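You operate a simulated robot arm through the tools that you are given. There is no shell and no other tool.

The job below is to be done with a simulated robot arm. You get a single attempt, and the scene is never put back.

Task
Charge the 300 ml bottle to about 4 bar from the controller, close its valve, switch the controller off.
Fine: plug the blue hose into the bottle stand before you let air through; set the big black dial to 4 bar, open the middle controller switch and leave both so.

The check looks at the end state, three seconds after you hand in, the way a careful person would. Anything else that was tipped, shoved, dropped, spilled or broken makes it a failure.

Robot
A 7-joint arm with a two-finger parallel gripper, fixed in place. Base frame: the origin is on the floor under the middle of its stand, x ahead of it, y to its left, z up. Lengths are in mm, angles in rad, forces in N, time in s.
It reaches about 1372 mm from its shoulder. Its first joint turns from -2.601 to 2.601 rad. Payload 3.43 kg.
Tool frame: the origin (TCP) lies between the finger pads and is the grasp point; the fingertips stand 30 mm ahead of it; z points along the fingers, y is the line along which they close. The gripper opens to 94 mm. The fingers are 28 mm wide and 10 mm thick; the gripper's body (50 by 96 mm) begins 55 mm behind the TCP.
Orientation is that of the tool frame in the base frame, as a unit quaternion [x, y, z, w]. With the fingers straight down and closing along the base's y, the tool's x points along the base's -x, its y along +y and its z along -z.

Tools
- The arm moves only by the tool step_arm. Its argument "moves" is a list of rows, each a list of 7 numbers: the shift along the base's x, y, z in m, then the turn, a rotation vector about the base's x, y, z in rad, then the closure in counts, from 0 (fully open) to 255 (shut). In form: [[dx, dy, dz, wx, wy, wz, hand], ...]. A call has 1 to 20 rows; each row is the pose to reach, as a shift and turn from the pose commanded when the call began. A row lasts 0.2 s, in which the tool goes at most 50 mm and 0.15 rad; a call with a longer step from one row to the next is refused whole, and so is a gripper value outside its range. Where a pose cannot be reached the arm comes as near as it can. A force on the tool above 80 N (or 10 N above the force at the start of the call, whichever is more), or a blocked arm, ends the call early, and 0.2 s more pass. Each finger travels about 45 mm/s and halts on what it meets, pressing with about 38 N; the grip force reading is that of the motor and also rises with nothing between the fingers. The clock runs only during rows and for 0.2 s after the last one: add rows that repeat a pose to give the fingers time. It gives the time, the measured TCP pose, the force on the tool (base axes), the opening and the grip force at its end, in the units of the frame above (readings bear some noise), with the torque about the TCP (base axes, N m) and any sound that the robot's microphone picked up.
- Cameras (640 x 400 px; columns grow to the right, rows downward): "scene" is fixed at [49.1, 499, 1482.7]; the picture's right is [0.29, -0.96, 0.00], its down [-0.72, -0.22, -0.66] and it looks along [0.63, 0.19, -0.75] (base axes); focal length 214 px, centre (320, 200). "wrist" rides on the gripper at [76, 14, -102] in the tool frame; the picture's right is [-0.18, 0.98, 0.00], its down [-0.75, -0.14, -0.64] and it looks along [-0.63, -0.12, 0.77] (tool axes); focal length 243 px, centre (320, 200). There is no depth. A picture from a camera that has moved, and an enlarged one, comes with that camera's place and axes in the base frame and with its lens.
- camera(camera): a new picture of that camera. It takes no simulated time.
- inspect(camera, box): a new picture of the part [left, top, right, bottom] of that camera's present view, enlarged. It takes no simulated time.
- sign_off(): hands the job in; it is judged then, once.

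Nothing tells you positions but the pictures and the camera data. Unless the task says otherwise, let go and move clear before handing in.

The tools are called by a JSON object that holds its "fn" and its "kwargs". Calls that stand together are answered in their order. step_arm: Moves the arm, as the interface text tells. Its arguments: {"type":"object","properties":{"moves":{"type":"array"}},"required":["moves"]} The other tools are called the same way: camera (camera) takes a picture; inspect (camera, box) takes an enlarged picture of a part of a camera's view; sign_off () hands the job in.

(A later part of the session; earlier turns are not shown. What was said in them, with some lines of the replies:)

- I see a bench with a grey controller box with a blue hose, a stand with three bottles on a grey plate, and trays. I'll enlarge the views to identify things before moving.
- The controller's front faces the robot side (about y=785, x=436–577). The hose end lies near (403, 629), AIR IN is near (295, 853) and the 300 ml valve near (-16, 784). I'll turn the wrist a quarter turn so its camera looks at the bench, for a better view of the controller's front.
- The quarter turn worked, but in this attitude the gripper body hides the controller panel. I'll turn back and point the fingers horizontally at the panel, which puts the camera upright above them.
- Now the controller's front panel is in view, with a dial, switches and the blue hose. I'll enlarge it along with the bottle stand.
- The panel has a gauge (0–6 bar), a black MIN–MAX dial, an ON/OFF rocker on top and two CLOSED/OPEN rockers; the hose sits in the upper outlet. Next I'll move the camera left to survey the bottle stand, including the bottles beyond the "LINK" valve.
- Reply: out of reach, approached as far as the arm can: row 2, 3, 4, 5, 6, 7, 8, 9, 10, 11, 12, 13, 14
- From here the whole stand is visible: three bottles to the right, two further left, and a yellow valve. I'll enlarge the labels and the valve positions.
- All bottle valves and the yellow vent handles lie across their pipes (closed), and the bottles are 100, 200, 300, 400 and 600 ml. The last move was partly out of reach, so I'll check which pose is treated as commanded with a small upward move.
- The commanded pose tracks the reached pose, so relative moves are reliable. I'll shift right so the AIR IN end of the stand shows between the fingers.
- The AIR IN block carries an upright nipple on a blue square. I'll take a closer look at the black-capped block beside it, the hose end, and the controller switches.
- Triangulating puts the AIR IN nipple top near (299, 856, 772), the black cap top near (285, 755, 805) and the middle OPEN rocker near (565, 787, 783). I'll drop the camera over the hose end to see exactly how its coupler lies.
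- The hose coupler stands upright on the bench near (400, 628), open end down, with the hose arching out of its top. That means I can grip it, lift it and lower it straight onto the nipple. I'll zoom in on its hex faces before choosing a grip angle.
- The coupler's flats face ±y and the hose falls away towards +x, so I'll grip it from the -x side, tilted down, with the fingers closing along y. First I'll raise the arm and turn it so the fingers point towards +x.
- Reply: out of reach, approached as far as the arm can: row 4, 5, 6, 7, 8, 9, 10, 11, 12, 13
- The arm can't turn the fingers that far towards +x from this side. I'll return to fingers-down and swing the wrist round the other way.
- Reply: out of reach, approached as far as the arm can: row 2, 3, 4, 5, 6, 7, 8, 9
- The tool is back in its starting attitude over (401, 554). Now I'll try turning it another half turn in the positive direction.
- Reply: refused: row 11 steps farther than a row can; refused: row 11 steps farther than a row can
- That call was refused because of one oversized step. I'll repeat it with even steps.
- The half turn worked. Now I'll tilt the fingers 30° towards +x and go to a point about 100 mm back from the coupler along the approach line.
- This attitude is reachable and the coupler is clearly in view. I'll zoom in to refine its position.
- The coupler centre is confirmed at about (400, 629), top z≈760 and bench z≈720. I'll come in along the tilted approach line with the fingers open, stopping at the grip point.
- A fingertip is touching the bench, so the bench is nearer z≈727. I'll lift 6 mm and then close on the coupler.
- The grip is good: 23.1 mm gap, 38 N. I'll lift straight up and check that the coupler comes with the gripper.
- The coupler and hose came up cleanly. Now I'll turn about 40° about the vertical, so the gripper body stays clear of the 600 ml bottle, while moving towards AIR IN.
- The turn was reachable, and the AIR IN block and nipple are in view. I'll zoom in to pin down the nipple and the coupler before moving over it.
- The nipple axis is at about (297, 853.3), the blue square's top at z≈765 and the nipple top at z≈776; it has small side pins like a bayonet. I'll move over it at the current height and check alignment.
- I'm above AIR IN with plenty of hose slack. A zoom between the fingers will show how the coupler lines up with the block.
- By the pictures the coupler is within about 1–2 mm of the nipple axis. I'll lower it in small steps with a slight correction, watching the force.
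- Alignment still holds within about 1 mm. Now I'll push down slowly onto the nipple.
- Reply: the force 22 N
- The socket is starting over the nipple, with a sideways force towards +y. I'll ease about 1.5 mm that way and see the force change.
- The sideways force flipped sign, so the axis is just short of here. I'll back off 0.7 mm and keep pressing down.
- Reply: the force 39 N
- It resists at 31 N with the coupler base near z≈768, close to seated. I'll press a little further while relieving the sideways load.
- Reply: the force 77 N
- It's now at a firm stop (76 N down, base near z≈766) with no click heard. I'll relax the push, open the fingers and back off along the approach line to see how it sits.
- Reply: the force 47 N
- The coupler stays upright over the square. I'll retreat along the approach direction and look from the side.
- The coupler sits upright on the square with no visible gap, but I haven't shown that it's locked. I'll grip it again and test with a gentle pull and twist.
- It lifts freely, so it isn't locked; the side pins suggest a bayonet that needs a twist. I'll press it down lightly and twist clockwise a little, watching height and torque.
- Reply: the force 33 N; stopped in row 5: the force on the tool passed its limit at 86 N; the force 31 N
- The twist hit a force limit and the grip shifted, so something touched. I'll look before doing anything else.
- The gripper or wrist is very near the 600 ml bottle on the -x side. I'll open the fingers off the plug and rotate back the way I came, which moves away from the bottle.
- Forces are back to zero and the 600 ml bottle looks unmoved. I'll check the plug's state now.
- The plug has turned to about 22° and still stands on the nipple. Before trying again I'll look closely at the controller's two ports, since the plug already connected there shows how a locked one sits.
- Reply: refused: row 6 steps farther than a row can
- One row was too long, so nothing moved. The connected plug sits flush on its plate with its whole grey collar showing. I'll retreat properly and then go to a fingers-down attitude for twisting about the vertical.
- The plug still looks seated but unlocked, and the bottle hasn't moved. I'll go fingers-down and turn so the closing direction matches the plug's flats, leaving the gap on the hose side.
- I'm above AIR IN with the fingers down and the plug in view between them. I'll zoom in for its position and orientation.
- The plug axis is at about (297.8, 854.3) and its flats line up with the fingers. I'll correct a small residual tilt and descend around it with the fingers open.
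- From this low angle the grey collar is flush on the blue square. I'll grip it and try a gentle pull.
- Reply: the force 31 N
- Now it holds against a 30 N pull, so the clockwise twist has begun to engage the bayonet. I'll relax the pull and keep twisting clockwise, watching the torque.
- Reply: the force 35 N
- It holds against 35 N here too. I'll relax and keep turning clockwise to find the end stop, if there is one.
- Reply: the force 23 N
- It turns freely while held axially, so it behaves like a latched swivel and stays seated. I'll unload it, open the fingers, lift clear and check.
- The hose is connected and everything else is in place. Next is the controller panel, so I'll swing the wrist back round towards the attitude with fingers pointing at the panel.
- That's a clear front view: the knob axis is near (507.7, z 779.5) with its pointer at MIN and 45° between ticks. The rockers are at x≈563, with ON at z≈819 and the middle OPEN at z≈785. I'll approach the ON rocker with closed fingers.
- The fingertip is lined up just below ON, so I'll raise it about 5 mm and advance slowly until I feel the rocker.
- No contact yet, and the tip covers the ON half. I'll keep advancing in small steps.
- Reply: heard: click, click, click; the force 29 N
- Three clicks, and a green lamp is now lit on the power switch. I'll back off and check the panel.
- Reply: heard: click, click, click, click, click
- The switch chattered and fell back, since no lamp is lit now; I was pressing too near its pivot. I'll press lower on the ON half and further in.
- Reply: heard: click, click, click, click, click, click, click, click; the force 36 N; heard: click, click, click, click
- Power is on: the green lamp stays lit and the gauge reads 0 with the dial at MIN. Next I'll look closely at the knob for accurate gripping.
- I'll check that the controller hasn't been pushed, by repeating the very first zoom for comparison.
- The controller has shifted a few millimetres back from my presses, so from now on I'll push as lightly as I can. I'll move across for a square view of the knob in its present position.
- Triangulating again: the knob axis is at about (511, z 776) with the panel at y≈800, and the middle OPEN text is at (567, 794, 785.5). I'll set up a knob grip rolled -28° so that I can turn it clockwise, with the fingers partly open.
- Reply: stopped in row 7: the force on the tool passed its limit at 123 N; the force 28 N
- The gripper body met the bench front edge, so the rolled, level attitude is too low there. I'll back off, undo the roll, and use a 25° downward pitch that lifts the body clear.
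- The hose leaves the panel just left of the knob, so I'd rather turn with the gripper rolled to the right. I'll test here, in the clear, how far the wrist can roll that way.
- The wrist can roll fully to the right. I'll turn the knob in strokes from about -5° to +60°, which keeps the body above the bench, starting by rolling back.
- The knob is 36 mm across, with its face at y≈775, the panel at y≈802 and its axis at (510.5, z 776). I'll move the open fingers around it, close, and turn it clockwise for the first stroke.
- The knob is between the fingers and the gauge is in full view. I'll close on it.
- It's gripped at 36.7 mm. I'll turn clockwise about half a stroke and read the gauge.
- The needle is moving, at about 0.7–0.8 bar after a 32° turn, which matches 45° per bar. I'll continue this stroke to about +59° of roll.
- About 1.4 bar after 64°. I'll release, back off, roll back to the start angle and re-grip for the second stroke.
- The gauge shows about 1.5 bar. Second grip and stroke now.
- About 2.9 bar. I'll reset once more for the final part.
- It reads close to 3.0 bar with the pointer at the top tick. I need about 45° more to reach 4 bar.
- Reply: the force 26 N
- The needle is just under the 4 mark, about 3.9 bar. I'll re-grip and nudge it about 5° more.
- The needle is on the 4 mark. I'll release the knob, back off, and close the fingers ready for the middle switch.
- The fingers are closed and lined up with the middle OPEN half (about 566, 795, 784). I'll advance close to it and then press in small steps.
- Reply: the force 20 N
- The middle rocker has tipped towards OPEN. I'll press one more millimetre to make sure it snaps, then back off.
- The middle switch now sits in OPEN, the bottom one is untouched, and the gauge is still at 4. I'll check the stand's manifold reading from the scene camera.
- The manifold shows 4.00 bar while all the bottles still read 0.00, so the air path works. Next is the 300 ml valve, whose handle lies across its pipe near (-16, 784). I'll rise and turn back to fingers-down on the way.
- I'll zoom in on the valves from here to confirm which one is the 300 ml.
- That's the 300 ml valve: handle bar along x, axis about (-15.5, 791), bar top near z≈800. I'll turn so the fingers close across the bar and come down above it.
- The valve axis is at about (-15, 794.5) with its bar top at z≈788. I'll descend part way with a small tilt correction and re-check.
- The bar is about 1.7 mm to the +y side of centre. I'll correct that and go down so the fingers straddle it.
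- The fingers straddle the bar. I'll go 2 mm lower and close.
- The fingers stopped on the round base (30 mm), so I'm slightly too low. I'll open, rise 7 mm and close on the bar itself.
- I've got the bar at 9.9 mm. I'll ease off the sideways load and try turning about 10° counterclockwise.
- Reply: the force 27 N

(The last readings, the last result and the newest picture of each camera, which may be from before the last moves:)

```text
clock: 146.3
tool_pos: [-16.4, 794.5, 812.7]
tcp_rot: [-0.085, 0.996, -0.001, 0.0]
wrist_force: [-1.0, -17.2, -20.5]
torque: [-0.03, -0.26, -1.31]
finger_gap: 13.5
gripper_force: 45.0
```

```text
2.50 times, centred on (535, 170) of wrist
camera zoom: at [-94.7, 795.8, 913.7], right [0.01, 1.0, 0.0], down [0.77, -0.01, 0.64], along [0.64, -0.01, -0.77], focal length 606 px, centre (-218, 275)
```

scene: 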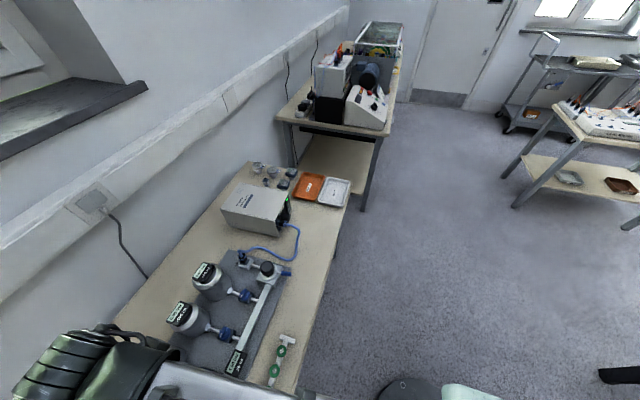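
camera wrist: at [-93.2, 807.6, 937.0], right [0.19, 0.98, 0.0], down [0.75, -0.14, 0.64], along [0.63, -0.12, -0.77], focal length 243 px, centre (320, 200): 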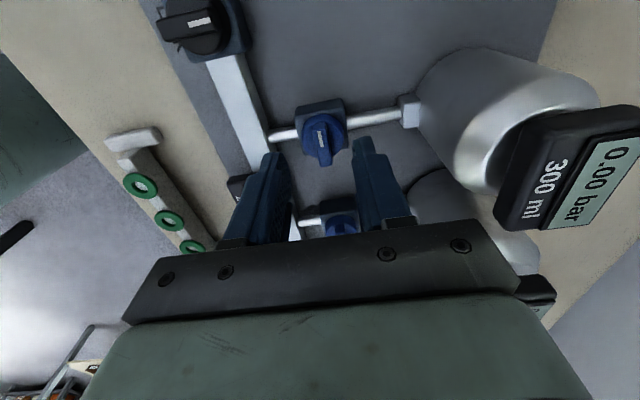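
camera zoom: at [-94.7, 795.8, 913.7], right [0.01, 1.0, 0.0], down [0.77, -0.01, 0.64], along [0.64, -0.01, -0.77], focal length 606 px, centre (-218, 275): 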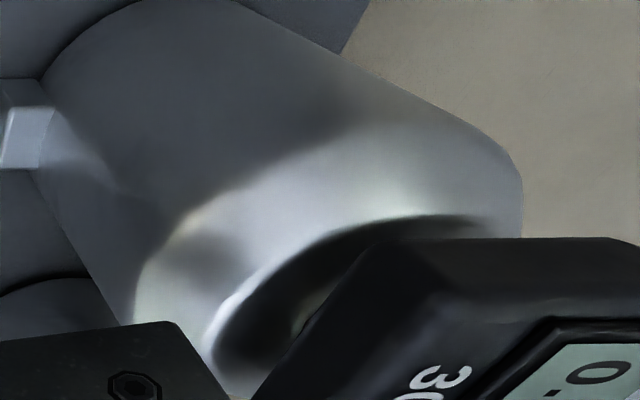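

Counterclockwise is blocked (the closed stop), so it opens clockwise. I'll let go, rise, and turn the wrist a half turn so that I have the range for a clockwise quarter turn.

{"fn": "step_arm", "kwargs": {"moves": [[0, 0, 0, 0, 0, -0.087, 255], [0, 0, 0, 0, 0, -0.174, 255], [0, 0, 0, 0, 0, -0.174, 146], [0, 0, 0, 0, 0, -0.174, 146], [0, 0, 0.03, 0, 0, -0.174, 146], [0, 0, 0.07, 0, 0, -0.174, 146], [0, 0, 0.09, 0, 0, -0.174, 146], [0, 0, 0.09, 0, 0, -0.174, 146]]}}

{"fn": "step_arm", "kwargs": {"moves": [[0, 0, 0, 0, 0, 0.143, 146], [0, 0, 0, 0, 0, 0.286, 146], [0, 0, 0, 0, 0, 0.428, 146], [0, 0, 0, 0, 0, 0.571, 146], [0, 0, 0, 0, 0, 0.714, 146], [0, 0, 0, 0, 0, 0.857, 146], [0, 0, 0, 0, 0, 1.0, 146], [0, 0, 0, 0, 0, 1.142, 146], [0, 0, 0, 0, 0, 1.285, 146], [0, 0, 0, 0, 0, 1.428, 146], [0, 0, 0, 0, 0, 1.5708, 146], [0, 0, 0, 0, 0, 1.5708, 146]]}}

{"fn": "step_arm", "kwargs": {"moves": [[0, 0, 0, 0, 0, 0.143, 146], [0, 0, 0, 0, 0, 0.286, 146], [0, 0, 0, 0, 0, 0.428, 146], [0, 0, 0, 0, 0, 0.571, 146], [0, 0, 0, 0, 0, 0.714, 146], [0, 0, 0, 0, 0, 0.857, 146], [0, 0, 0, 0, 0, 1.0, 146], [0, 0, 0, 0, 0, 1.142, 146], [0, 0, 0, 0, 0, 1.285, 146], [0, 0, 0, 0, 0, 1.428, 146], [0, 0, 0, 0, 0, 1.5708, 146], [0, 0, 0, 0, 0, 1.5708, 146]]}}

{"fn": "camera", "kwargs": {"camera": "wrist"}}

```text
clock: 148.1
tool_pos: [-16.4, 795.3, 904.4]
tcp_rot: [0.002, 1.0, 0.0, 0.001]
wrist_force: [-0.5, -0.3, -0.4]
torque: [-0.01, 0.02, 0.0]
finger_gap: 40.4
gripper_force: 0.1
```

```text
clock: 150.7
tool_pos: [-17.6, 795.1, 903.5]
tcp_rot: [-0.706, 0.708, 0.0, 0.0]
wrist_force: [0.1, 0.1, 0.7]
torque: [0.02, 0.02, 0.04]
finger_gap: 40.2
gripper_force: 0.0
```

```text
clock: 153.3
tool_pos: [-17.4, 794.6, 902.1]
tcp_rot: [1.0, -0.001, 0.001, 0.0]
wrist_force: [-0.5, 0.6, -0.6]
torque: [-0.03, 0.0, 0.0]
finger_gap: 40.2
gripper_force: 0.1
```

```text
taken
camera wrist: at [59.6, 780.0, 1004.2], right [-0.19, -0.98, 0.0], down [-0.75, 0.14, 0.64], along [-0.63, 0.12, -0.77], focal length 243 px, centre (320, 200)
```

wrist: 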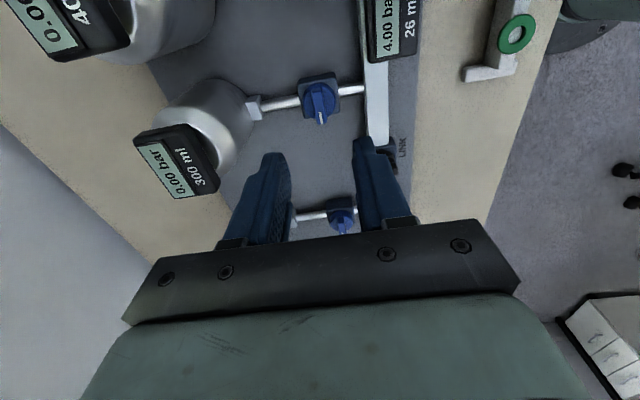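

The half turn is done, and the 300 ml display and the manifold display are both in view. I'll descend onto the handle again.

{"fn": "step_arm", "kwargs": {"moves": [[0.0015, 0, -0.03, 0, 0, 0, 146], [0.0015, 0, -0.06, 0, 0, 0, 146], [0.0015, 0, -0.075, 0, 0, 0, 146], [0.0015, 0, -0.075, 0, 0, 0, 146]]}}

{"fn": "inspect", "kwargs": {"camera": "wrist", "box": [230, 70, 400, 220]}}

```text
clock: 154.3
tool_pos: [-16.4, 793.7, 828.1]
tcp_rot: [1.0, -0.002, -0.001, 0.0]
wrist_force: [0.2, 0.4, -0.3]
torque: [-0.01, 0.0, 0.03]
finger_gap: 39.9
gripper_force: 0.0
```

```text
2.67 times, centred on (315, 145) of wrist
camera zoom: at [60.3, 778.9, 930.0], right [-0.19, -0.98, 0.0], down [-0.75, 0.14, 0.64], along [-0.63, 0.12, -0.77], focal length 647 px, centre (333, 347)
```

zoom: 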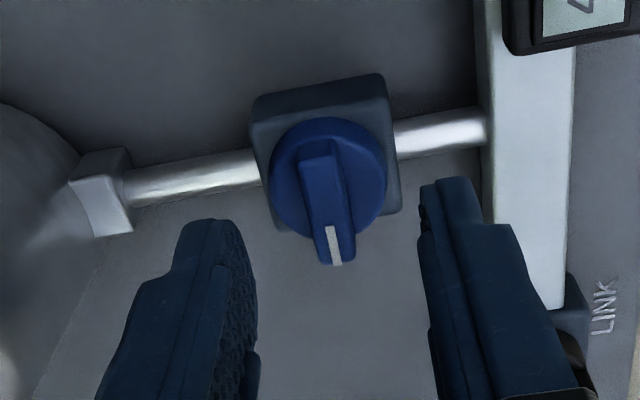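

{"fn": "step_arm", "kwargs": {"moves": [[0.0018, 0.0012, -0.006, 0, 0, 0, 146], [0.0018, 0.0012, -0.0145, 0, 0, 0, 146], [0.0018, 0.0012, -0.0145, 0, 0, 0, 255], [0.0018, 0.0012, -0.0145, 0, 0, 0, 255], [0.0018, 0.0012, -0.0145, 0, 0, 0, 255], [0.0018, 0.0012, -0.0145, 0, 0, 0, 255]]}}

{"fn": "inspect", "kwargs": {"camera": "wrist", "box": [230, 70, 400, 220]}}

```text
clock: 155.7
tool_pos: [-14.7, 794.8, 815.0]
tcp_rot: [1.0, -0.001, -0.001, 0.001]
wrist_force: [-0.5, -3.9, -4.4]
torque: [-0.04, 0.04, 0.02]
finger_gap: 9.9
gripper_force: 43.5
```

```text
2.67 times, centred on (315, 145) of wrist
camera zoom: at [62.0, 780.2, 914.8], right [-0.19, -0.98, 0.0], down [-0.75, 0.14, 0.64], along [-0.63, 0.12, -0.77], focal length 647 px, centre (333, 347)
```

zoom: 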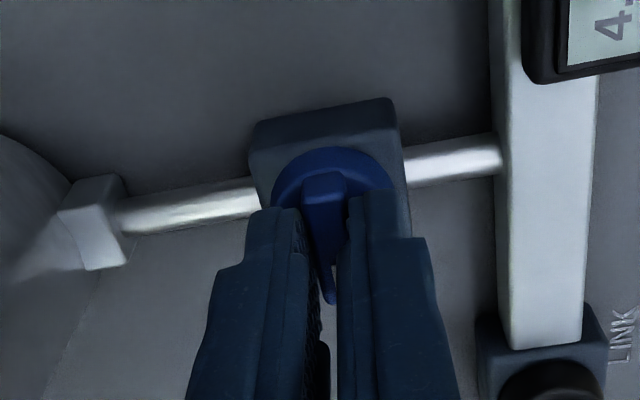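

It's gripped again. Turning clockwise now, first 25°.

{"fn": "step_arm", "kwargs": {"moves": [[0, 0, 0, 0, 0, -0.14, 255], [0, 0, 0, 0, 0, -0.28, 255], [0, 0, 0, 0, 0, -0.42, 255], [0, 0, 0, 0, 0, -0.42, 255]]}}

{"fn": "inspect", "kwargs": {"camera": "wrist", "box": [230, 70, 400, 220]}}

```text
clock: 156.7
tool_pos: [-13.9, 794.2, 813.1]
tcp_rot: [0.977, -0.211, 0.0, 0.0]
wrist_force: [-9.9, -11.2, 0.4]
torque: [-0.69, -0.57, 0.03]
finger_gap: 9.9
gripper_force: 43.8
```

```text
2.67 times, centred on (315, 145) of wrist
camera zoom: at [49.4, 750.1, 914.8], right [-0.57, -0.82, 0.0], down [-0.63, 0.44, 0.64], along [-0.53, 0.37, -0.77], focal length 647 px, centre (333, 347)
```

zoom: 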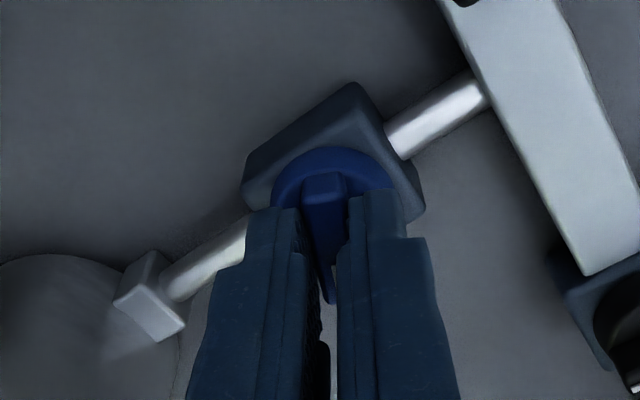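

The handle turns with the gripper. I'll continue to the full quarter turn while relieving the side load.

{"fn": "step_arm", "kwargs": {"moves": [[-0.0004, -0.0005, 0, 0, 0, -0.14, 255], [-0.0006, -0.0007, 0, 0, 0, -0.28, 255], [-0.0006, -0.0007, 0, 0, 0, -0.42, 255], [-0.0006, -0.0007, 0, 0, 0, -0.56, 255], [-0.0006, -0.0007, 0, 0, 0, -0.7, 255], [-0.0006, -0.0007, 0, 0, 0, -0.84, 255], [-0.0006, -0.0007, 0, 0, 0, -0.98, 255], [-0.0006, -0.0007, 0, 0, 0, -1.1, 255], [-0.0006, -0.0007, 0, 0, 0, -1.15, 255], [-0.0006, -0.0007, 0, 0, 0, -1.15, 255]]}}

{"fn": "camera", "kwargs": {"camera": "wrist"}}

{"fn": "inspect", "kwargs": {"camera": "wrist", "box": [230, 70, 400, 220]}}

```text
clock: 158.9
tool_pos: [-14.8, 794.9, 813.6]
tcp_rot: [-0.706, 0.708, -0.001, 0.0]
wrist_force: [-11.9, -24.3, 3.3]
torque: [0.33, 0.35, 0.14]
finger_gap: 10.0
gripper_force: 43.5
```

```text
taken
camera wrist: at [-29.3, 718.2, 914.9], right [-0.98, 0.19, 0.0], down [0.14, 0.75, 0.64], along [0.12, 0.63, -0.77], focal length 243 px, centre (320, 200)
```

wrist: 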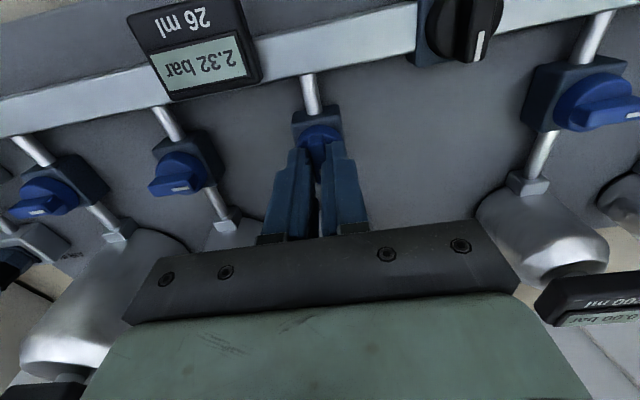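

```text
2.67 times, centred on (315, 145) of wrist
camera zoom: at [-29.3, 718.2, 914.9], right [-0.98, 0.19, 0.0], down [0.14, 0.75, 0.64], along [0.12, 0.63, -0.77], focal length 647 px, centre (333, 347)
```

zoom: 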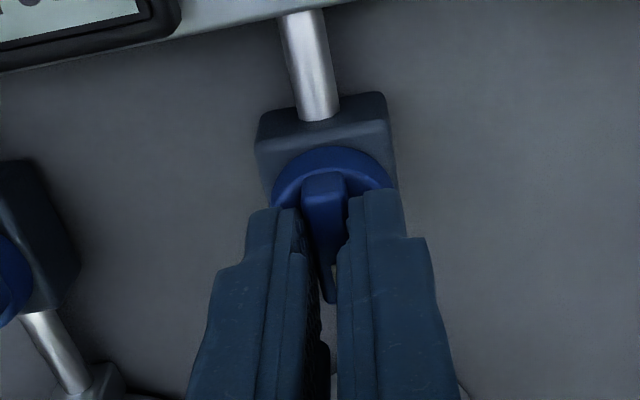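

The valve is open and air is flowing; the manifold dipped to 2.32 bar while the bottle fills. I'll hold here and wait.

{"fn": "step_arm", "kwargs": {"moves": [[-0.0006, -0.0012, 0, 0, 0, 0, 255], [-0.0006, -0.0012, 0, 0, 0, 0, 255], [-0.0006, -0.0012, 0, 0, 0, 0, 255], [-0.0006, -0.0012, 0, 0, 0, 0, 255], [-0.0006, -0.0012, 0, 0, 0, 0, 255], [-0.0006, -0.0012, 0, 0, 0, 0, 255], [-0.0006, -0.0012, 0, 0, 0, 0, 255], [-0.0006, -0.0012, 0, 0, 0, 0, 255], [-0.0006, -0.0012, 0, 0, 0, 0, 255], [-0.0006, -0.0012, 0, 0, 0, 0, 255], [-0.0006, -0.0012, 0, 0, 0, 0, 255], [-0.0006, -0.0012, 0, 0, 0, 0, 255], [-0.0006, -0.0012, 0, 0, 0, 0, 255], [-0.0006, -0.0012, 0, 0, 0, 0, 255], [-0.0006, -0.0012, 0, 0, 0, 0, 255]]}}

{"fn": "inspect", "kwargs": {"camera": "wrist", "box": [120, 0, 270, 110]}}

```text
clock: 162.1
tool_pos: [-13.8, 793.7, 813.9]
tcp_rot: [-0.706, 0.708, 0.002, 0.001]
wrist_force: [-0.1, -7.0, 8.8]
torque: [-0.82, -0.01, 0.1]
finger_gap: 9.9
gripper_force: 43.7
```

```text
3.64 times, centred on (195, 55) of wrist
camera zoom: at [-29.3, 717.9, 914.7], right [-0.98, 0.19, 0.0], down [0.14, 0.75, 0.64], along [0.12, 0.63, -0.77], focal length 882 px, centre (774, 727)
```

zoom: 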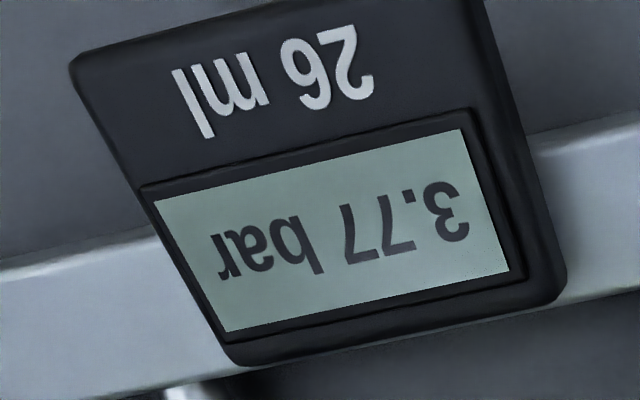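

The manifold is up to 3.77 bar and rising. I'll wait longer for it to settle.

{"fn": "step_arm", "kwargs": {"moves": [[0, 0, 0, 0, 0, 0, 255], [0, 0, 0, 0, 0, 0, 255], [0, 0, 0, 0, 0, 0, 255], [0, 0, 0, 0, 0, 0, 255], [0, 0, 0, 0, 0, 0, 255], [0, 0, 0, 0, 0, 0, 255], [0, 0, 0, 0, 0, 0, 255], [0, 0, 0, 0, 0, 0, 255], [0, 0, 0, 0, 0, 0, 255], [0, 0, 0, 0, 0, 0, 255], [0, 0, 0, 0, 0, 0, 255], [0, 0, 0, 0, 0, 0, 255], [0, 0, 0, 0, 0, 0, 255], [0, 0, 0, 0, 0, 0, 255], [0, 0, 0, 0, 0, 0, 255], [0, 0, 0, 0, 0, 0, 255], [0, 0, 0, 0, 0, 0, 255], [0, 0, 0, 0, 0, 0, 255], [0, 0, 0, 0, 0, 0, 255], [0, 0, 0, 0, 0, 0, 255]]}}

{"fn": "step_arm", "kwargs": {"moves": [[0, 0, 0, 0, 0, 0, 255], [0, 0, 0, 0, 0, 0, 255], [0, 0, 0, 0, 0, 0, 255], [0, 0, 0, 0, 0, 0, 255], [0, 0, 0, 0, 0, 0, 255], [0, 0, 0, 0, 0, 0, 255], [0, 0, 0, 0, 0, 0, 255], [0, 0, 0, 0, 0, 0, 255], [0, 0, 0, 0, 0, 0, 255], [0, 0, 0, 0, 0, 0, 255], [0, 0, 0, 0, 0, 0, 255], [0, 0, 0, 0, 0, 0, 255], [0, 0, 0, 0, 0, 0, 255], [0, 0, 0, 0, 0, 0, 255], [0, 0, 0, 0, 0, 0, 255], [0, 0, 0, 0, 0, 0, 255], [0, 0, 0, 0, 0, 0, 255], [0, 0, 0, 0, 0, 0, 255], [0, 0, 0, 0, 0, 0, 255], [0, 0, 0, 0, 0, 0, 255]]}}

{"fn": "inspect", "kwargs": {"camera": "wrist", "box": [120, 0, 270, 110]}}

{"fn": "camera", "kwargs": {"camera": "wrist"}}

```text
clock: 166.3
tool_pos: [-14.2, 794.2, 813.6]
tcp_rot: [-0.706, 0.708, 0.001, 0.0]
wrist_force: [4.2, -5.5, 9.2]
torque: [-0.05, -0.14, 0.14]
finger_gap: 9.7
gripper_force: 43.3
```

```text
clock: 170.5
tool_pos: [-14.0, 795.3, 813.9]
tcp_rot: [-0.706, 0.708, 0.001, 0.001]
wrist_force: [5.5, -2.5, 9.5]
torque: [-0.07, -0.08, 0.12]
finger_gap: 9.5
gripper_force: 43.7
```

```text
3.64 times, centred on (195, 55) of wrist
camera zoom: at [-29.2, 717.9, 914.7], right [-0.98, 0.19, 0.0], down [0.14, 0.75, 0.64], along [0.12, 0.63, -0.77], focal length 882 px, centre (774, 727)
```

zoom: 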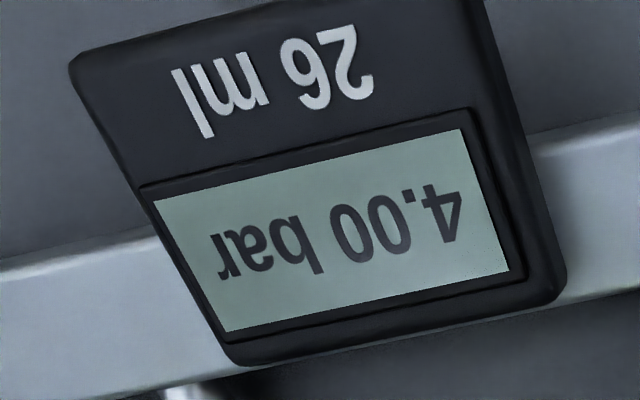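

```text
taken
camera wrist: at [-29.2, 717.9, 914.7], right [-0.98, 0.19, 0.0], down [0.14, 0.75, 0.64], along [0.12, 0.63, -0.77], focal length 243 px, centre (320, 200)
```

wrist: 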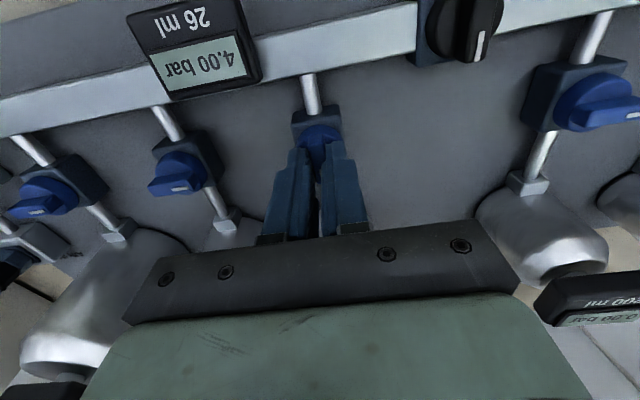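

It's settled at 4.00 bar. Now I'll turn the handle back counterclockwise a quarter turn to close the 300 ml valve.

{"fn": "step_arm", "kwargs": {"moves": [[0, 0, 0, 0, 0, 0.14, 255], [0, 0, 0, 0, 0, 0.28, 255], [0.0003, 0.0003, 0, 0, 0, 0.42, 255], [0.0003, 0.0005, 0, 0, 0, 0.56, 255], [0.0003, 0.0006, 0, 0, 0, 0.7, 255], [0.0003, 0.0008, 0, 0, 0, 0.84, 255], [0.0003, 0.001, 0, 0, 0, 0.98, 255], [0.0003, 0.001, 0, 0, 0, 1.12, 255], [0.0003, 0.001, 0, 0, 0, 1.26, 255], [0.0003, 0.001, 0, 0, 0, 1.4, 255], [0.0003, 0.001, 0, 0, 0, 1.52, 255], [0.0003, 0.001, 0, 0, 0, 1.5708, 255], [0.0003, 0.001, 0, 0, 0, 1.6, 255], [0.0003, 0.001, 0, 0, 0, 1.6, 255]]}}

{"fn": "camera", "kwargs": {"camera": "wrist"}}

{"fn": "inspect", "kwargs": {"camera": "wrist", "box": [230, 70, 400, 220]}}

```text
clock: 173.5
tool_pos: [-15.2, 794.2, 813.1]
tcp_rot: [1.0, 0.013, 0.0, 0.0]
wrist_force: [-1.1, -8.9, 11.8]
torque: [-0.22, 0.61, -1.25]
finger_gap: 9.8
gripper_force: 43.5
```

```text
taken
camera wrist: at [62.2, 782.4, 914.7], right [-0.16, -0.99, 0.0], down [-0.76, 0.12, 0.64], along [-0.63, 0.1, -0.77], focal length 243 px, centre (320, 200)
```

wrist: 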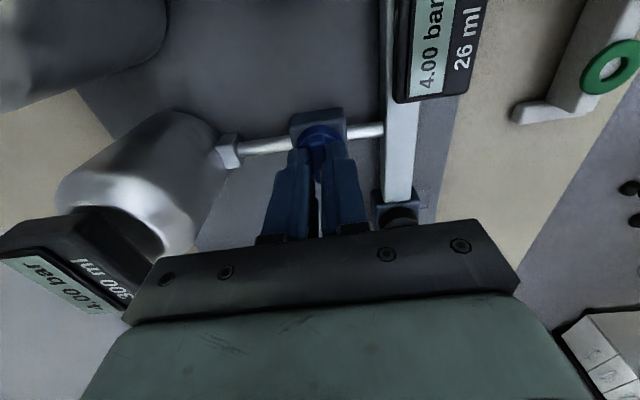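

```text
2.67 times, centred on (315, 145) of wrist
camera zoom: at [62.2, 782.4, 914.7], right [-0.16, -0.99, 0.0], down [-0.76, 0.12, 0.64], along [-0.63, 0.1, -0.77], focal length 647 px, centre (333, 347)
```

zoom: 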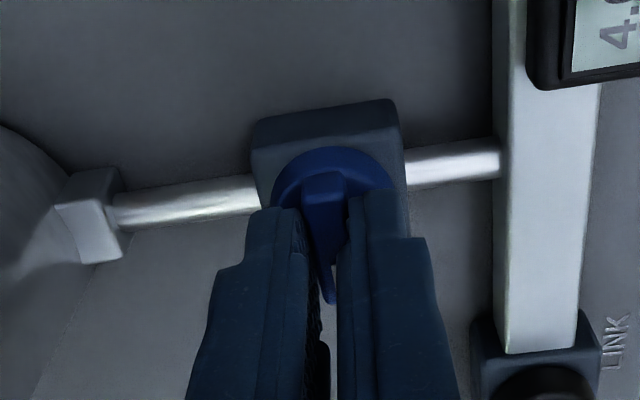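

The valve is at its closed stop and the 300 ml display reads 4.00 bar. I'll relax, open the fingers and lift off.

{"fn": "step_arm", "kwargs": {"moves": [[0, 0, 0, 0, 0, -0.025, 255], [0, 0, 0, 0, 0, -0.025, 150], [0, 0, 0, 0, 0, -0.025, 146], [0, 0, 0.02, 0, 0, -0.025, 146], [0, 0, 0.06, 0, 0, -0.025, 146], [0, 0, 0.1, 0, 0, -0.025, 146], [0, 0, 0.14, 0, 0, -0.025, 100], [0, 0, 0.18, 0, 0, -0.025, 0], [0, 0, 0.22, 0, 0, -0.025, 0], [0, 0, 0.22, 0, 0, -0.025, 0]]}}

{"fn": "camera", "kwargs": {"camera": "wrist"}}

{"fn": "inspect", "kwargs": {"camera": "wrist", "box": [140, 40, 420, 210]}}

```text
clock: 175.7
tool_pos: [-13.2, 797.6, 1032.6]
tcp_rot: [1.0, 0.001, 0.0, 0.0]
wrist_force: [-0.7, 0.7, -0.3]
torque: [-0.02, -0.02, 0.01]
finger_gap: 94.1
gripper_force: 0.1
```

```text
taken
camera wrist: at [62.0, 782.8, 1133.1], right [-0.18, -0.98, 0.0], down [-0.75, 0.14, 0.64], along [-0.63, 0.12, -0.77], focal length 243 px, centre (320, 200)
```

wrist: 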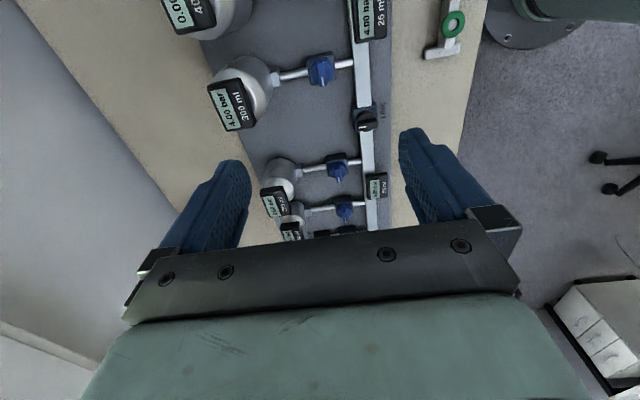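

```text
2.29 times, centred on (280, 125) of wrist
camera zoom: at [62.0, 782.8, 1133.1], right [-0.18, -0.98, 0.0], down [-0.75, 0.14, 0.64], along [-0.63, 0.12, -0.77], focal length 555 px, centre (411, 371)
```

zoom: 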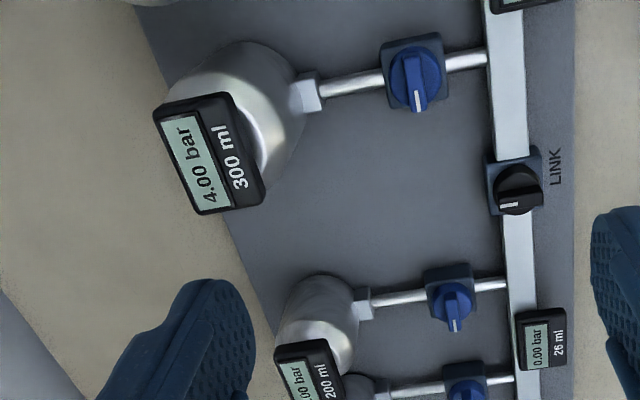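

The 300 ml bottle holds 4.00 bar with its valve fully across the pipe, and the LINK and other valves are closed. Now back to the controller to switch it off, retracing the wrist turns.

{"fn": "step_arm", "kwargs": {"moves": [[0.02, -0.015, 0, 0, 0, -0.143, 0], [0.042, -0.032, 0, 0, 0, -0.286, 0], [0.064, -0.05, 0, 0, 0, -0.428, 0], [0.086, -0.068, 0, 0, 0, -0.571, 0], [0.108, -0.085, 0, 0, 0, -0.714, 0], [0.13, -0.102, 0, 0, 0, -0.857, 0], [0.152, -0.12, 0, 0, 0, -1.0, 0], [0.174, -0.138, 0, 0, 0, -1.142, 0], [0.196, -0.156, 0, 0, 0, -1.285, 0], [0.218, -0.174, 0, 0, 0, -1.428, 0], [0.24, -0.192, 0, 0, 0, -1.5708, 0], [0.24, -0.192, 0, 0, 0, -1.5708, 0]]}}

{"fn": "step_arm", "kwargs": {"moves": [[0.025, -0.005, 0, 0, 0, -0.143, 0], [0.05, -0.01, 0, 0, 0, -0.286, 0], [0.08, -0.015, 0, 0, 0, -0.428, 0], [0.11, -0.02, 0, 0, 0, -0.571, 0], [0.14, -0.025, 0, 0, 0, -0.714, 0], [0.17, -0.03, 0, 0, 0, -0.857, 0], [0.2, -0.035, 0, 0, 0, -1.0, 0], [0.23, -0.04, 0, 0, 0, -1.142, 0], [0.26, -0.045, 0, 0, 0, -1.285, 0], [0.28, -0.05, 0, 0, 0, -1.428, 0], [0.292, -0.05, 0, 0, 0, -1.5708, 0], [0.292, -0.05, 0, 0, 0, -1.5708, 0]]}}

{"fn": "step_arm", "kwargs": {"moves": [[0, 0, 0, 0, 0, -0.143, 0], [0, 0, 0, 0, 0, -0.286, 0], [0, 0, 0, 0, 0, -0.428, 0], [0, 0, 0, 0, 0, -0.571, 0], [0, 0, 0, 0, 0, -0.714, 0], [0, 0, 0, 0, 0, -0.857, 0], [0, 0, 0, 0, 0, -1.0, 0], [0, 0, 0, 0, 0, -1.142, 0], [0, 0, 0, 0, 0, -1.285, 0], [0, 0, 0, 0, 0, -1.428, 0], [0, 0, 0, 0, 0, -1.5708, 0], [0, 0, 0, 0, 0, -1.5708, 0]]}}

```text
clock: 178.3
tool_pos: [225.0, 603.8, 1033.1]
tcp_rot: [0.708, -0.707, 0.0, 0.0]
wrist_force: [0.3, -0.2, 0.7]
torque: [-0.01, 0.03, 0.01]
finger_gap: 94.0
gripper_force: 0.1
```

```text
clock: 180.9
tool_pos: [518.7, 551.7, 1031.8]
tcp_rot: [0.0, 1.0, 0.0, 0.001]
wrist_force: [-0.9, 0.1, -0.4]
torque: [-0.02, 0.0, -0.01]
finger_gap: 94.2
gripper_force: 0.1
```

```text
clock: 183.5
tool_pos: [517.5, 553.3, 1033.2]
tcp_rot: [0.707, 0.708, 0.0, 0.0]
wrist_force: [-0.2, 0.6, 0.5]
torque: [0.01, 0.0, 0.01]
finger_gap: 94.4
gripper_force: 0.1
```

{"fn": "step_arm", "kwargs": {"moves": [[0.005, 0.008, -0.02, 0.142, 0, 0, 60], [0.01, 0.018, -0.04, 0.284, 0, 0, 120], [0.016, 0.028, -0.06, 0.426, 0, 0, 180], [0.022, 0.04, -0.08, 0.568, 0, 0, 255], [0.028, 0.052, -0.1, 0.71, 0, 0, 255], [0.034, 0.064, -0.12, 0.852, 0, 0, 255], [0.041, 0.076, -0.14, 0.994, 0, 0, 255], [0.048, 0.09, -0.165, 1.134, 0, 0, 255], [0.048, 0.09, -0.165, 1.134, 0, 0, 255]]}}

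{"fn": "camera", "kwargs": {"camera": "wrist"}}

{"fn": "inspect", "kwargs": {"camera": "wrist", "box": [220, 0, 400, 150]}}

```text
clock: 185.5
tool_pos: [565.2, 642.0, 867.1]
tcp_rot: [0.596, 0.596, 0.381, -0.379]
wrist_force: [-0.3, 1.0, -0.8]
torque: [0.0, -0.03, 0.02]
finger_gap: 0.1
gripper_force: 33.4
```

```text
taken
camera wrist: at [579.0, 581.4, 978.3], right [0.98, -0.08, -0.16], down [-0.14, -0.9, -0.41], along [-0.12, 0.43, -0.9], focal length 243 px, centre (320, 200)
```

wrist: 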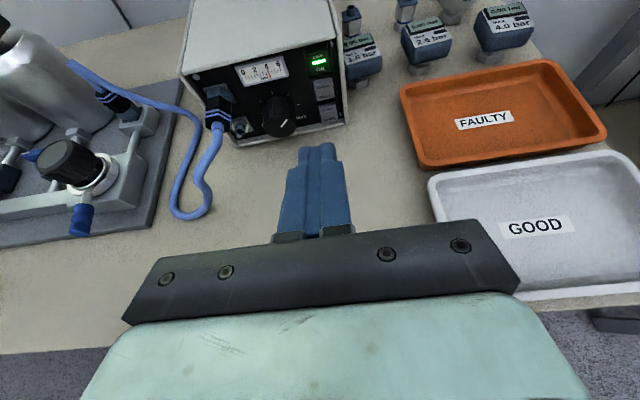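

```text
2.67 times, centred on (310, 75) of wrist
camera zoom: at [579.0, 581.4, 978.3], right [0.98, -0.08, -0.16], down [-0.14, -0.9, -0.41], along [-0.12, 0.43, -0.9], focal length 647 px, centre (347, 533)
```

zoom: 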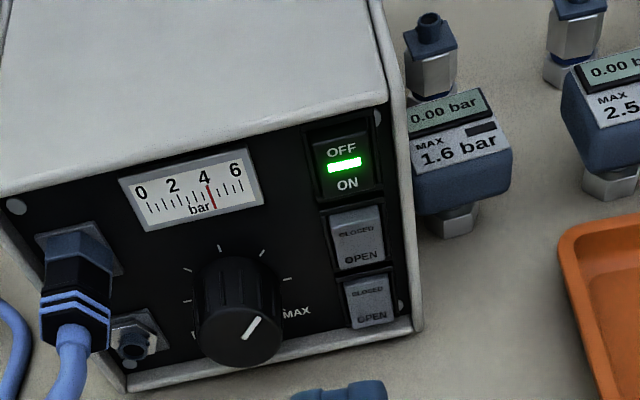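

The controller is still on with its gauge at 4. I'll move the closed fingertip in front of the OFF half and check alignment.

{"fn": "step_arm", "kwargs": {"moves": [[0.001, 0.03, -0.008, 0, 0, 0, 255], [0.002, 0.06, -0.016, 0, 0, 0, 255], [0.003, 0.085, -0.024, 0, 0, 0, 255], [0.003, 0.105, -0.026, 0, 0, 0, 255], [0.003, 0.105, -0.026, 0, 0, 0, 255]]}}

{"fn": "inspect", "kwargs": {"camera": "wrist", "box": [220, 30, 420, 190]}}

```text
clock: 186.7
tool_pos: [568.8, 745.7, 843.3]
tcp_rot: [0.597, 0.597, 0.38, -0.379]
wrist_force: [0.1, 1.5, -0.7]
torque: [0.01, -0.02, 0.0]
finger_gap: 0.1
gripper_force: 32.8
```

```text
2.50 times, centred on (320, 110) of wrist
camera zoom: at [582.4, 685.5, 954.6], right [0.98, -0.08, -0.17], down [-0.14, -0.9, -0.41], along [-0.12, 0.43, -0.9], focal length 606 px, centre (320, 425)
```

zoom: 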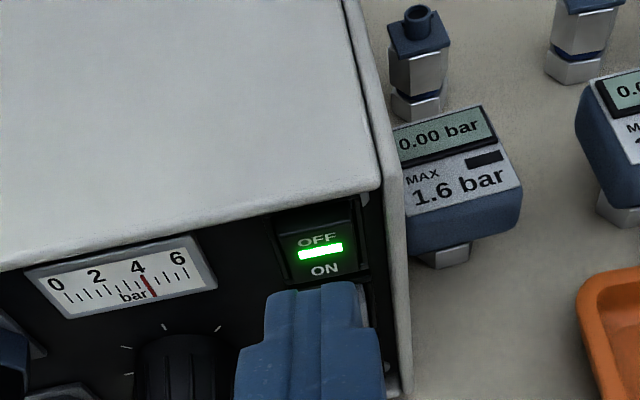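

{"fn": "step_arm", "kwargs": {"moves": [[0.001, 0.004, 0, 0, 0, 0, 255], [0.002, 0.008, 0, 0, 0, 0, 255], [0.002, 0.011, 0, 0, 0, 0, 255]]}}

{"fn": "inspect", "kwargs": {"camera": "wrist", "box": [250, 40, 390, 160]}}

{"fn": "step_arm", "kwargs": {"moves": [[0, 0.0015, 0, 0, 0, 0, 255], [0, 0.003, 0, 0, 0, 0, 255]]}}

{"fn": "inspect", "kwargs": {"camera": "wrist", "box": [250, 40, 390, 160]}}

```text
clock: 187.5
tool_pos: [571.6, 757.7, 843.0]
tcp_rot: [0.596, 0.597, 0.381, -0.379]
wrist_force: [-0.8, 0.5, 0.2]
torque: [-0.02, 0.02, 0.03]
finger_gap: 0.1
gripper_force: 33.2
```

```text
3.33 times, centred on (320, 100) of wrist
camera zoom: at [585.0, 697.2, 954.1], right [0.98, -0.08, -0.16], down [-0.14, -0.9, -0.41], along [-0.12, 0.43, -0.9], focal length 809 px, centre (320, 533)
```

zoom: 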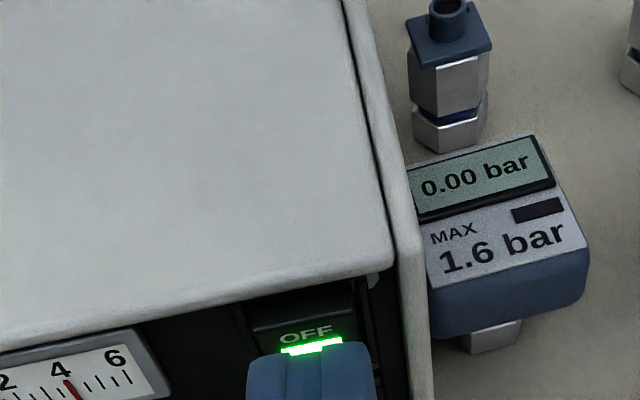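

```text
clock: 188.1
tool_pos: [571.1, 761.8, 843.1]
tcp_rot: [0.597, 0.597, 0.38, -0.378]
wrist_force: [-0.4, -0.1, 0.1]
torque: [-0.01, -0.01, 0.02]
finger_gap: 0.0
gripper_force: 32.4
```

```text
3.33 times, centred on (320, 100) of wrist
camera zoom: at [584.7, 700.6, 953.9], right [0.98, -0.08, -0.16], down [-0.14, -0.9, -0.41], along [-0.12, 0.43, -0.9], focal length 809 px, centre (320, 533)
```

zoom: 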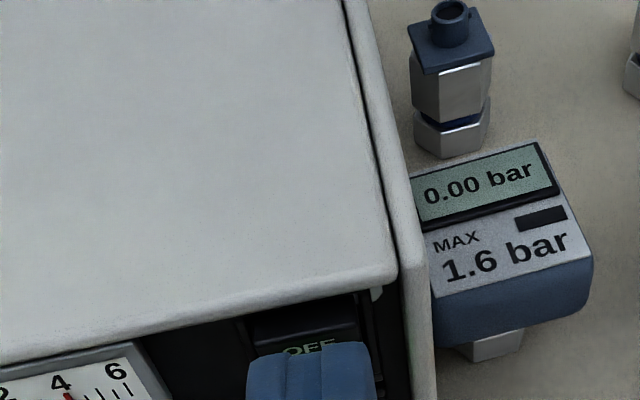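

{"fn": "step_arm", "kwargs": {"moves": [[0, 0.0015, 0, 0, 0, 0, 255], [0, 0.003, 0, 0, 0, 0, 255]]}}

{"fn": "inspect", "kwargs": {"camera": "wrist", "box": [250, 40, 390, 160]}}

```text
clock: 188.7
tool_pos: [570.3, 764.7, 843.0]
tcp_rot: [0.597, 0.597, 0.38, -0.379]
wrist_force: [0.9, -1.0, 0.1]
torque: [-0.03, 0.04, 0.01]
finger_gap: 0.0
gripper_force: 32.9
```

```text
3.33 times, centred on (320, 100) of wrist
camera zoom: at [585.0, 703.8, 953.8], right [0.98, -0.08, -0.16], down [-0.14, -0.9, -0.41], along [-0.12, 0.43, -0.9], focal length 809 px, centre (320, 533)
```

zoom: 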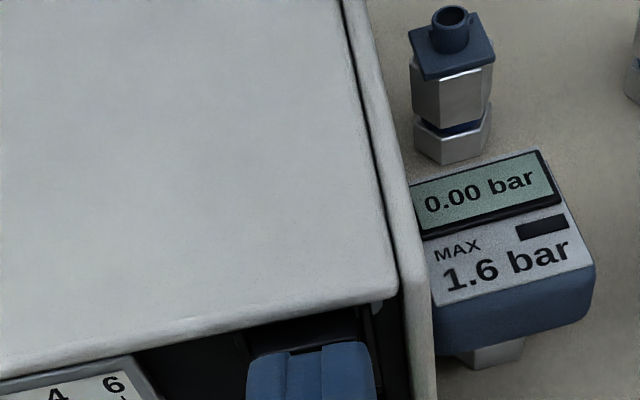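

{"fn": "step_arm", "kwargs": {"moves": [[0, 0.0015, 0, 0, 0, 0, 255], [0, 0.0025, 0, 0, 0, 0, 255]]}}

```text
clock: 189.3
tool_pos: [570.0, 767.0, 843.4]
tcp_rot: [0.596, 0.598, 0.379, -0.379]
wrist_force: [0.2, -1.1, 0.7]
torque: [0.05, 0.0, 0.04]
finger_gap: 0.0
gripper_force: 33.2
heard: click
```

A click at very low force. I'll look before pressing further.

{"fn": "camera", "kwargs": {"camera": "wrist"}}

{"fn": "inspect", "kwargs": {"camera": "wrist", "box": [200, 80, 400, 220]}}

{"fn": "inspect", "kwargs": {"camera": "scene", "box": [260, 170, 320, 220]}}

```text
taken
camera wrist: at [584.9, 706.1, 953.7], right [0.98, -0.08, -0.17], down [-0.14, -0.9, -0.41], along [-0.12, 0.43, -0.9], focal length 243 px, centre (320, 200)
```

wrist: 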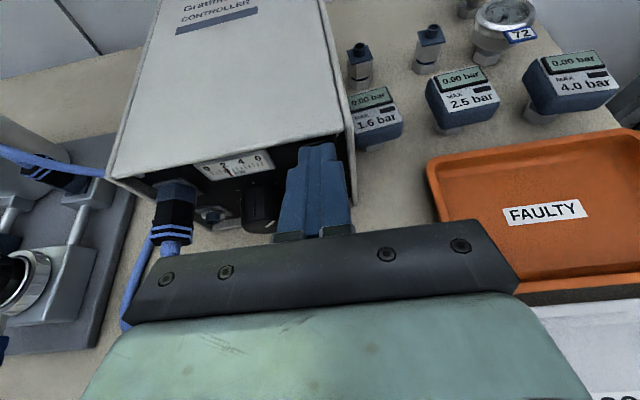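

```text
2.86 times, centred on (300, 150) of wrist
camera zoom: at [584.9, 706.1, 953.7], right [0.98, -0.08, -0.17], down [-0.14, -0.9, -0.41], along [-0.12, 0.43, -0.9], focal length 693 px, centre (377, 343)
```

zoom: 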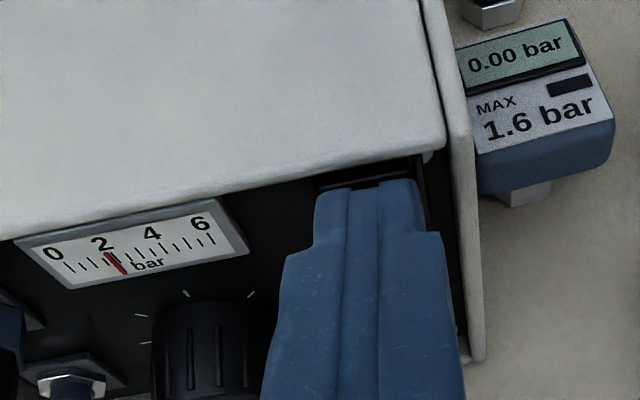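

```text
8.00 times, centred on (290, 195) of scene
camera zoom: at [49.1, 499.0, 1482.7], right [0.29, -0.96, 0.0], down [-0.72, -0.22, -0.66], along [0.63, 0.19, -0.75], focal length 1716 px, centre (560, 240)
```

zoom: 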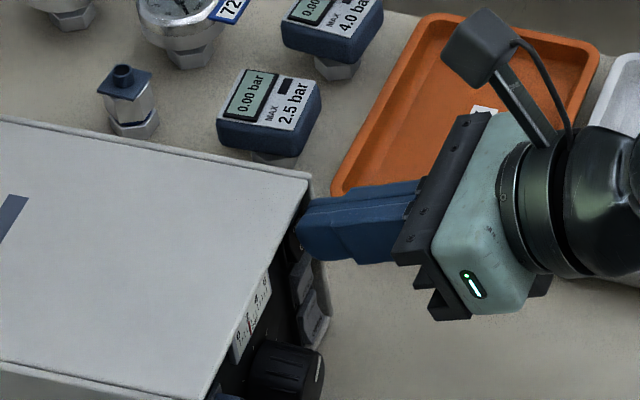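

The needle is falling, so the power is going off. I'll press 1.5 mm further to seat the rocker, then back away.

{"fn": "step_arm", "kwargs": {"moves": [[0, 0.001, 0, 0, 0, 0, 255], [0, 0.002, 0, 0, 0, 0, 255]]}}

{"fn": "step_arm", "kwargs": {"moves": [[0, -0.003, 0, 0, 0, 0, 255], [0, -0.01, 0, 0, 0, 0, 255], [0, -0.03, 0, 0, 0, 0, 255], [0, -0.07, 0, 0, 0, 0, 255], [0, -0.11, 0.01, 0, 0, 0, 255], [0, -0.11, 0.01, 0, 0, 0, 255]]}}

{"fn": "camera", "kwargs": {"camera": "wrist"}}

{"fn": "inspect", "kwargs": {"camera": "wrist", "box": [210, 20, 380, 160]}}

```text
clock: 189.9
tool_pos: [573.2, 768.1, 842.7]
tcp_rot: [0.596, 0.597, 0.38, -0.379]
wrist_force: [3.4, -19.0, 1.4]
torque: [-0.03, -0.02, 0.06]
finger_gap: 0.0
gripper_force: 33.1
```

```text
clock: 191.3
tool_pos: [570.7, 660.9, 854.1]
tcp_rot: [0.597, 0.597, 0.38, -0.378]
wrist_force: [0.3, 0.0, -0.3]
torque: [0.0, 0.03, 0.0]
finger_gap: 0.0
gripper_force: 32.9
```

```text
taken
camera wrist: at [584.7, 599.9, 964.5], right [0.98, -0.08, -0.16], down [-0.14, -0.9, -0.41], along [-0.12, 0.43, -0.9], focal length 243 px, centre (320, 200)
```

wrist: 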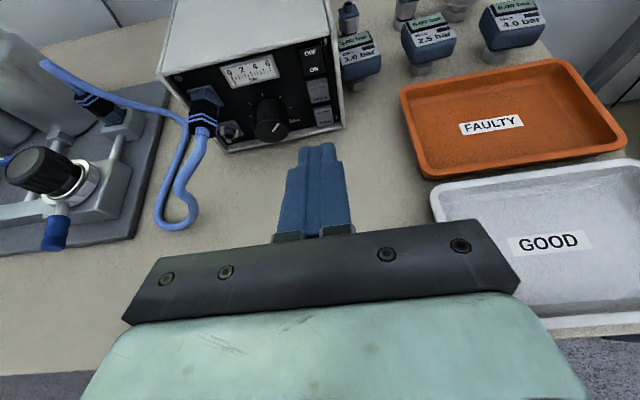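

```text
2.86 times, centred on (295, 90) of wrist
camera zoom: at [584.7, 599.9, 964.5], right [0.98, -0.08, -0.16], down [-0.14, -0.9, -0.41], along [-0.12, 0.43, -0.9], focal length 693 px, centre (391, 514)
```

zoom: 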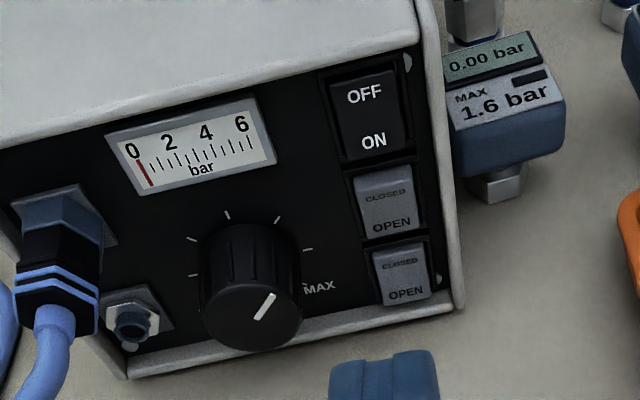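

The controller is off: lamp out, needle at 0, dial still at its 4 bar setting, middle switch still OPEN and the bottom one CLOSED. I'll move the arm well clear and check everything once more.

{"fn": "step_arm", "kwargs": {"moves": [[0, -0.03, 0.02, 0, 0, 0, 200], [0, -0.06, 0.05, 0, 0, 0, 100], [0, -0.09, 0.08, 0, 0, 0, 0], [0, -0.12, 0.11, 0, 0, 0, 0], [0, -0.15, 0.14, 0, 0, 0, 0], [0, -0.15, 0.14, 0, 0, 0, 0]]}}

{"fn": "camera", "kwargs": {"camera": "scene"}}

{"fn": "inspect", "kwargs": {"camera": "scene", "box": [120, 240, 320, 400]}}

{"fn": "inspect", "kwargs": {"camera": "scene", "box": [200, 150, 360, 270]}}

{"fn": "inspect", "kwargs": {"camera": "scene", "box": [130, 335, 220, 395]}}

{"fn": "camera", "kwargs": {"camera": "wrist"}}

```text
clock: 192.7
tool_pos: [570.9, 510.2, 993.0]
tcp_rot: [0.596, 0.597, 0.38, -0.379]
wrist_force: [-0.3, -0.1, 0.1]
torque: [-0.01, -0.01, 0.01]
finger_gap: 93.8
gripper_force: 0.0
```

```text
taken
```

scene: 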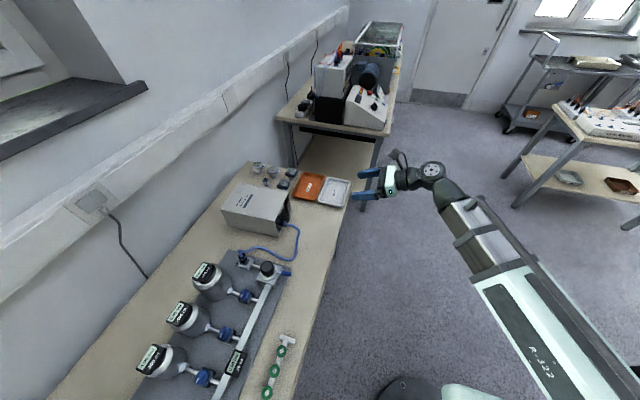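

```text
2.50 times, centred on (220, 320) of scene
camera zoom: at [49.1, 499.0, 1482.7], right [0.29, -0.96, 0.0], down [-0.72, -0.22, -0.66], along [0.63, 0.19, -0.75], focal length 536 px, centre (570, -100)
```

zoom: 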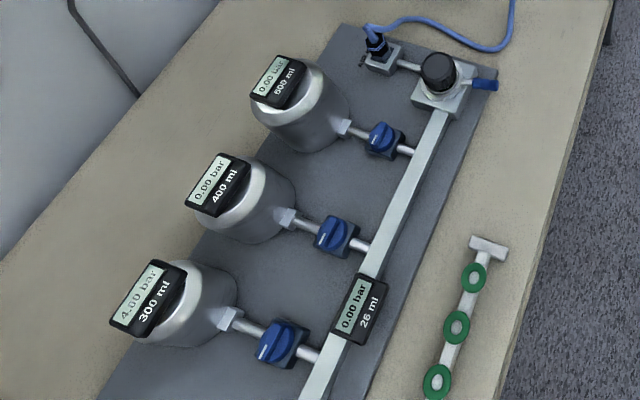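

```text
3.33 times, centred on (280, 210) of scene
camera zoom: at [49.1, 499.0, 1482.7], right [0.29, -0.96, 0.0], down [-0.72, -0.22, -0.66], along [0.63, 0.19, -0.75], focal length 715 px, centre (453, 167)
```

zoom: 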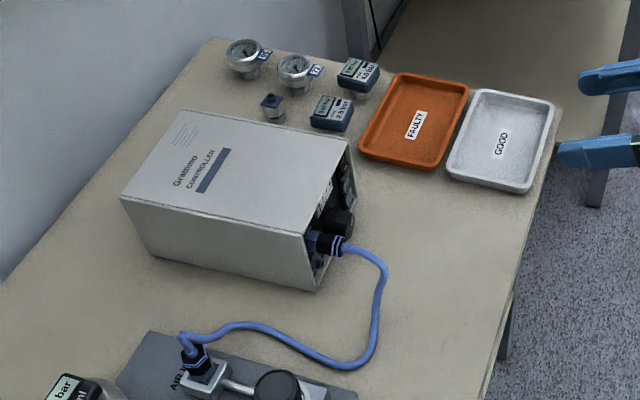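

```text
6.67 times, centred on (175, 365) of scene
camera zoom: at [49.1, 499.0, 1482.7], right [0.29, -0.96, 0.0], down [-0.72, -0.22, -0.66], along [0.63, 0.19, -0.75], focal length 1430 px, centre (1287, -900)
```

zoom: 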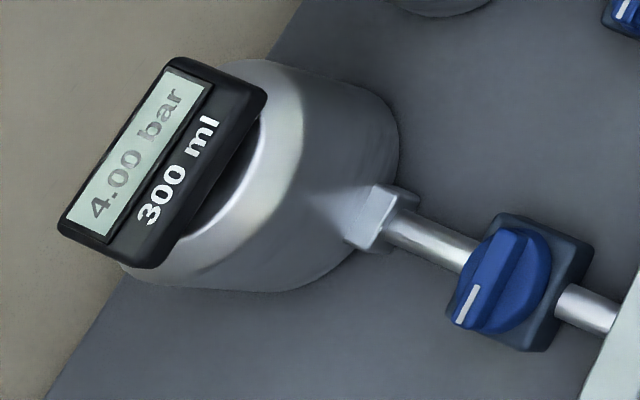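

```text
taken
camera wrist: at [585.3, 449.4, 1104.0], right [0.98, -0.08, -0.17], down [-0.14, -0.9, -0.41], along [-0.12, 0.43, -0.9], focal length 243 px, centre (320, 200)
```

wrist: 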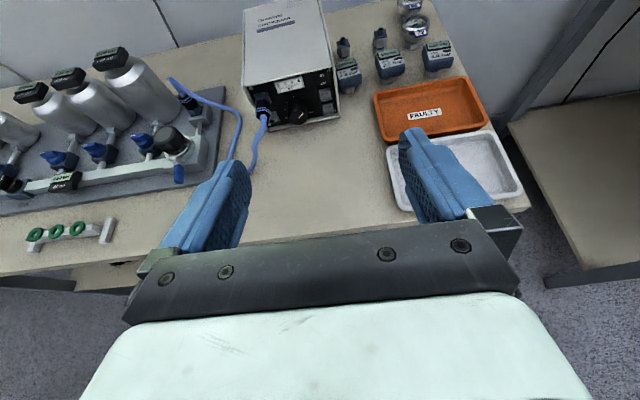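

All checks out:
- The 300 ml bottle reads 4.00 bar with its valve closed, and the other bottles are at 0.00.
- The hose is still plugged in at AIR IN.
- The dial is at 4 bar and the middle switch is open.
- The controller is off, sitting several millimetres further back than it started because of my switch presses.
- Nothing else looks disturbed and the arm is clear, so I'm handing in.

{"fn": "sign_off", "kwargs": {}}

```text
The job is handed in.
```

I've handed the job in: the 300 ml bottle is charged, reads 4.00 bar, and its valve is closed.

- **Hose:** the blue hose was plugged into AIR IN before any air went through. It held against a pull of about 35 N and then under 4 bar.
- **Controller:** it is switched off, with the lamp out and its gauge back at 0. The black dial is still at its 4 bar setting and the middle switch is still open.
- **Rest of the stand:** the 400 and 600 ml bottles still read 0.00 with their valves closed. The 100 and 200 ml valves and the LINK were never touched. The manifold is back at 0.00.

Three things happened along the way that you might not want:

- **Controller moved:** pressing its switches pushed it several millimetres back on the bench, about 7 mm when I measured partway through. I left it there.
- **Touch near the 600 ml bottle:** while I was twisting the plug, the gripper hit something, most likely that bottle. The pictures show it unmoved.
- **Bench edge:** the gripper also bumped the front edge of the bench once (123 N peak). Nothing visibly moved.
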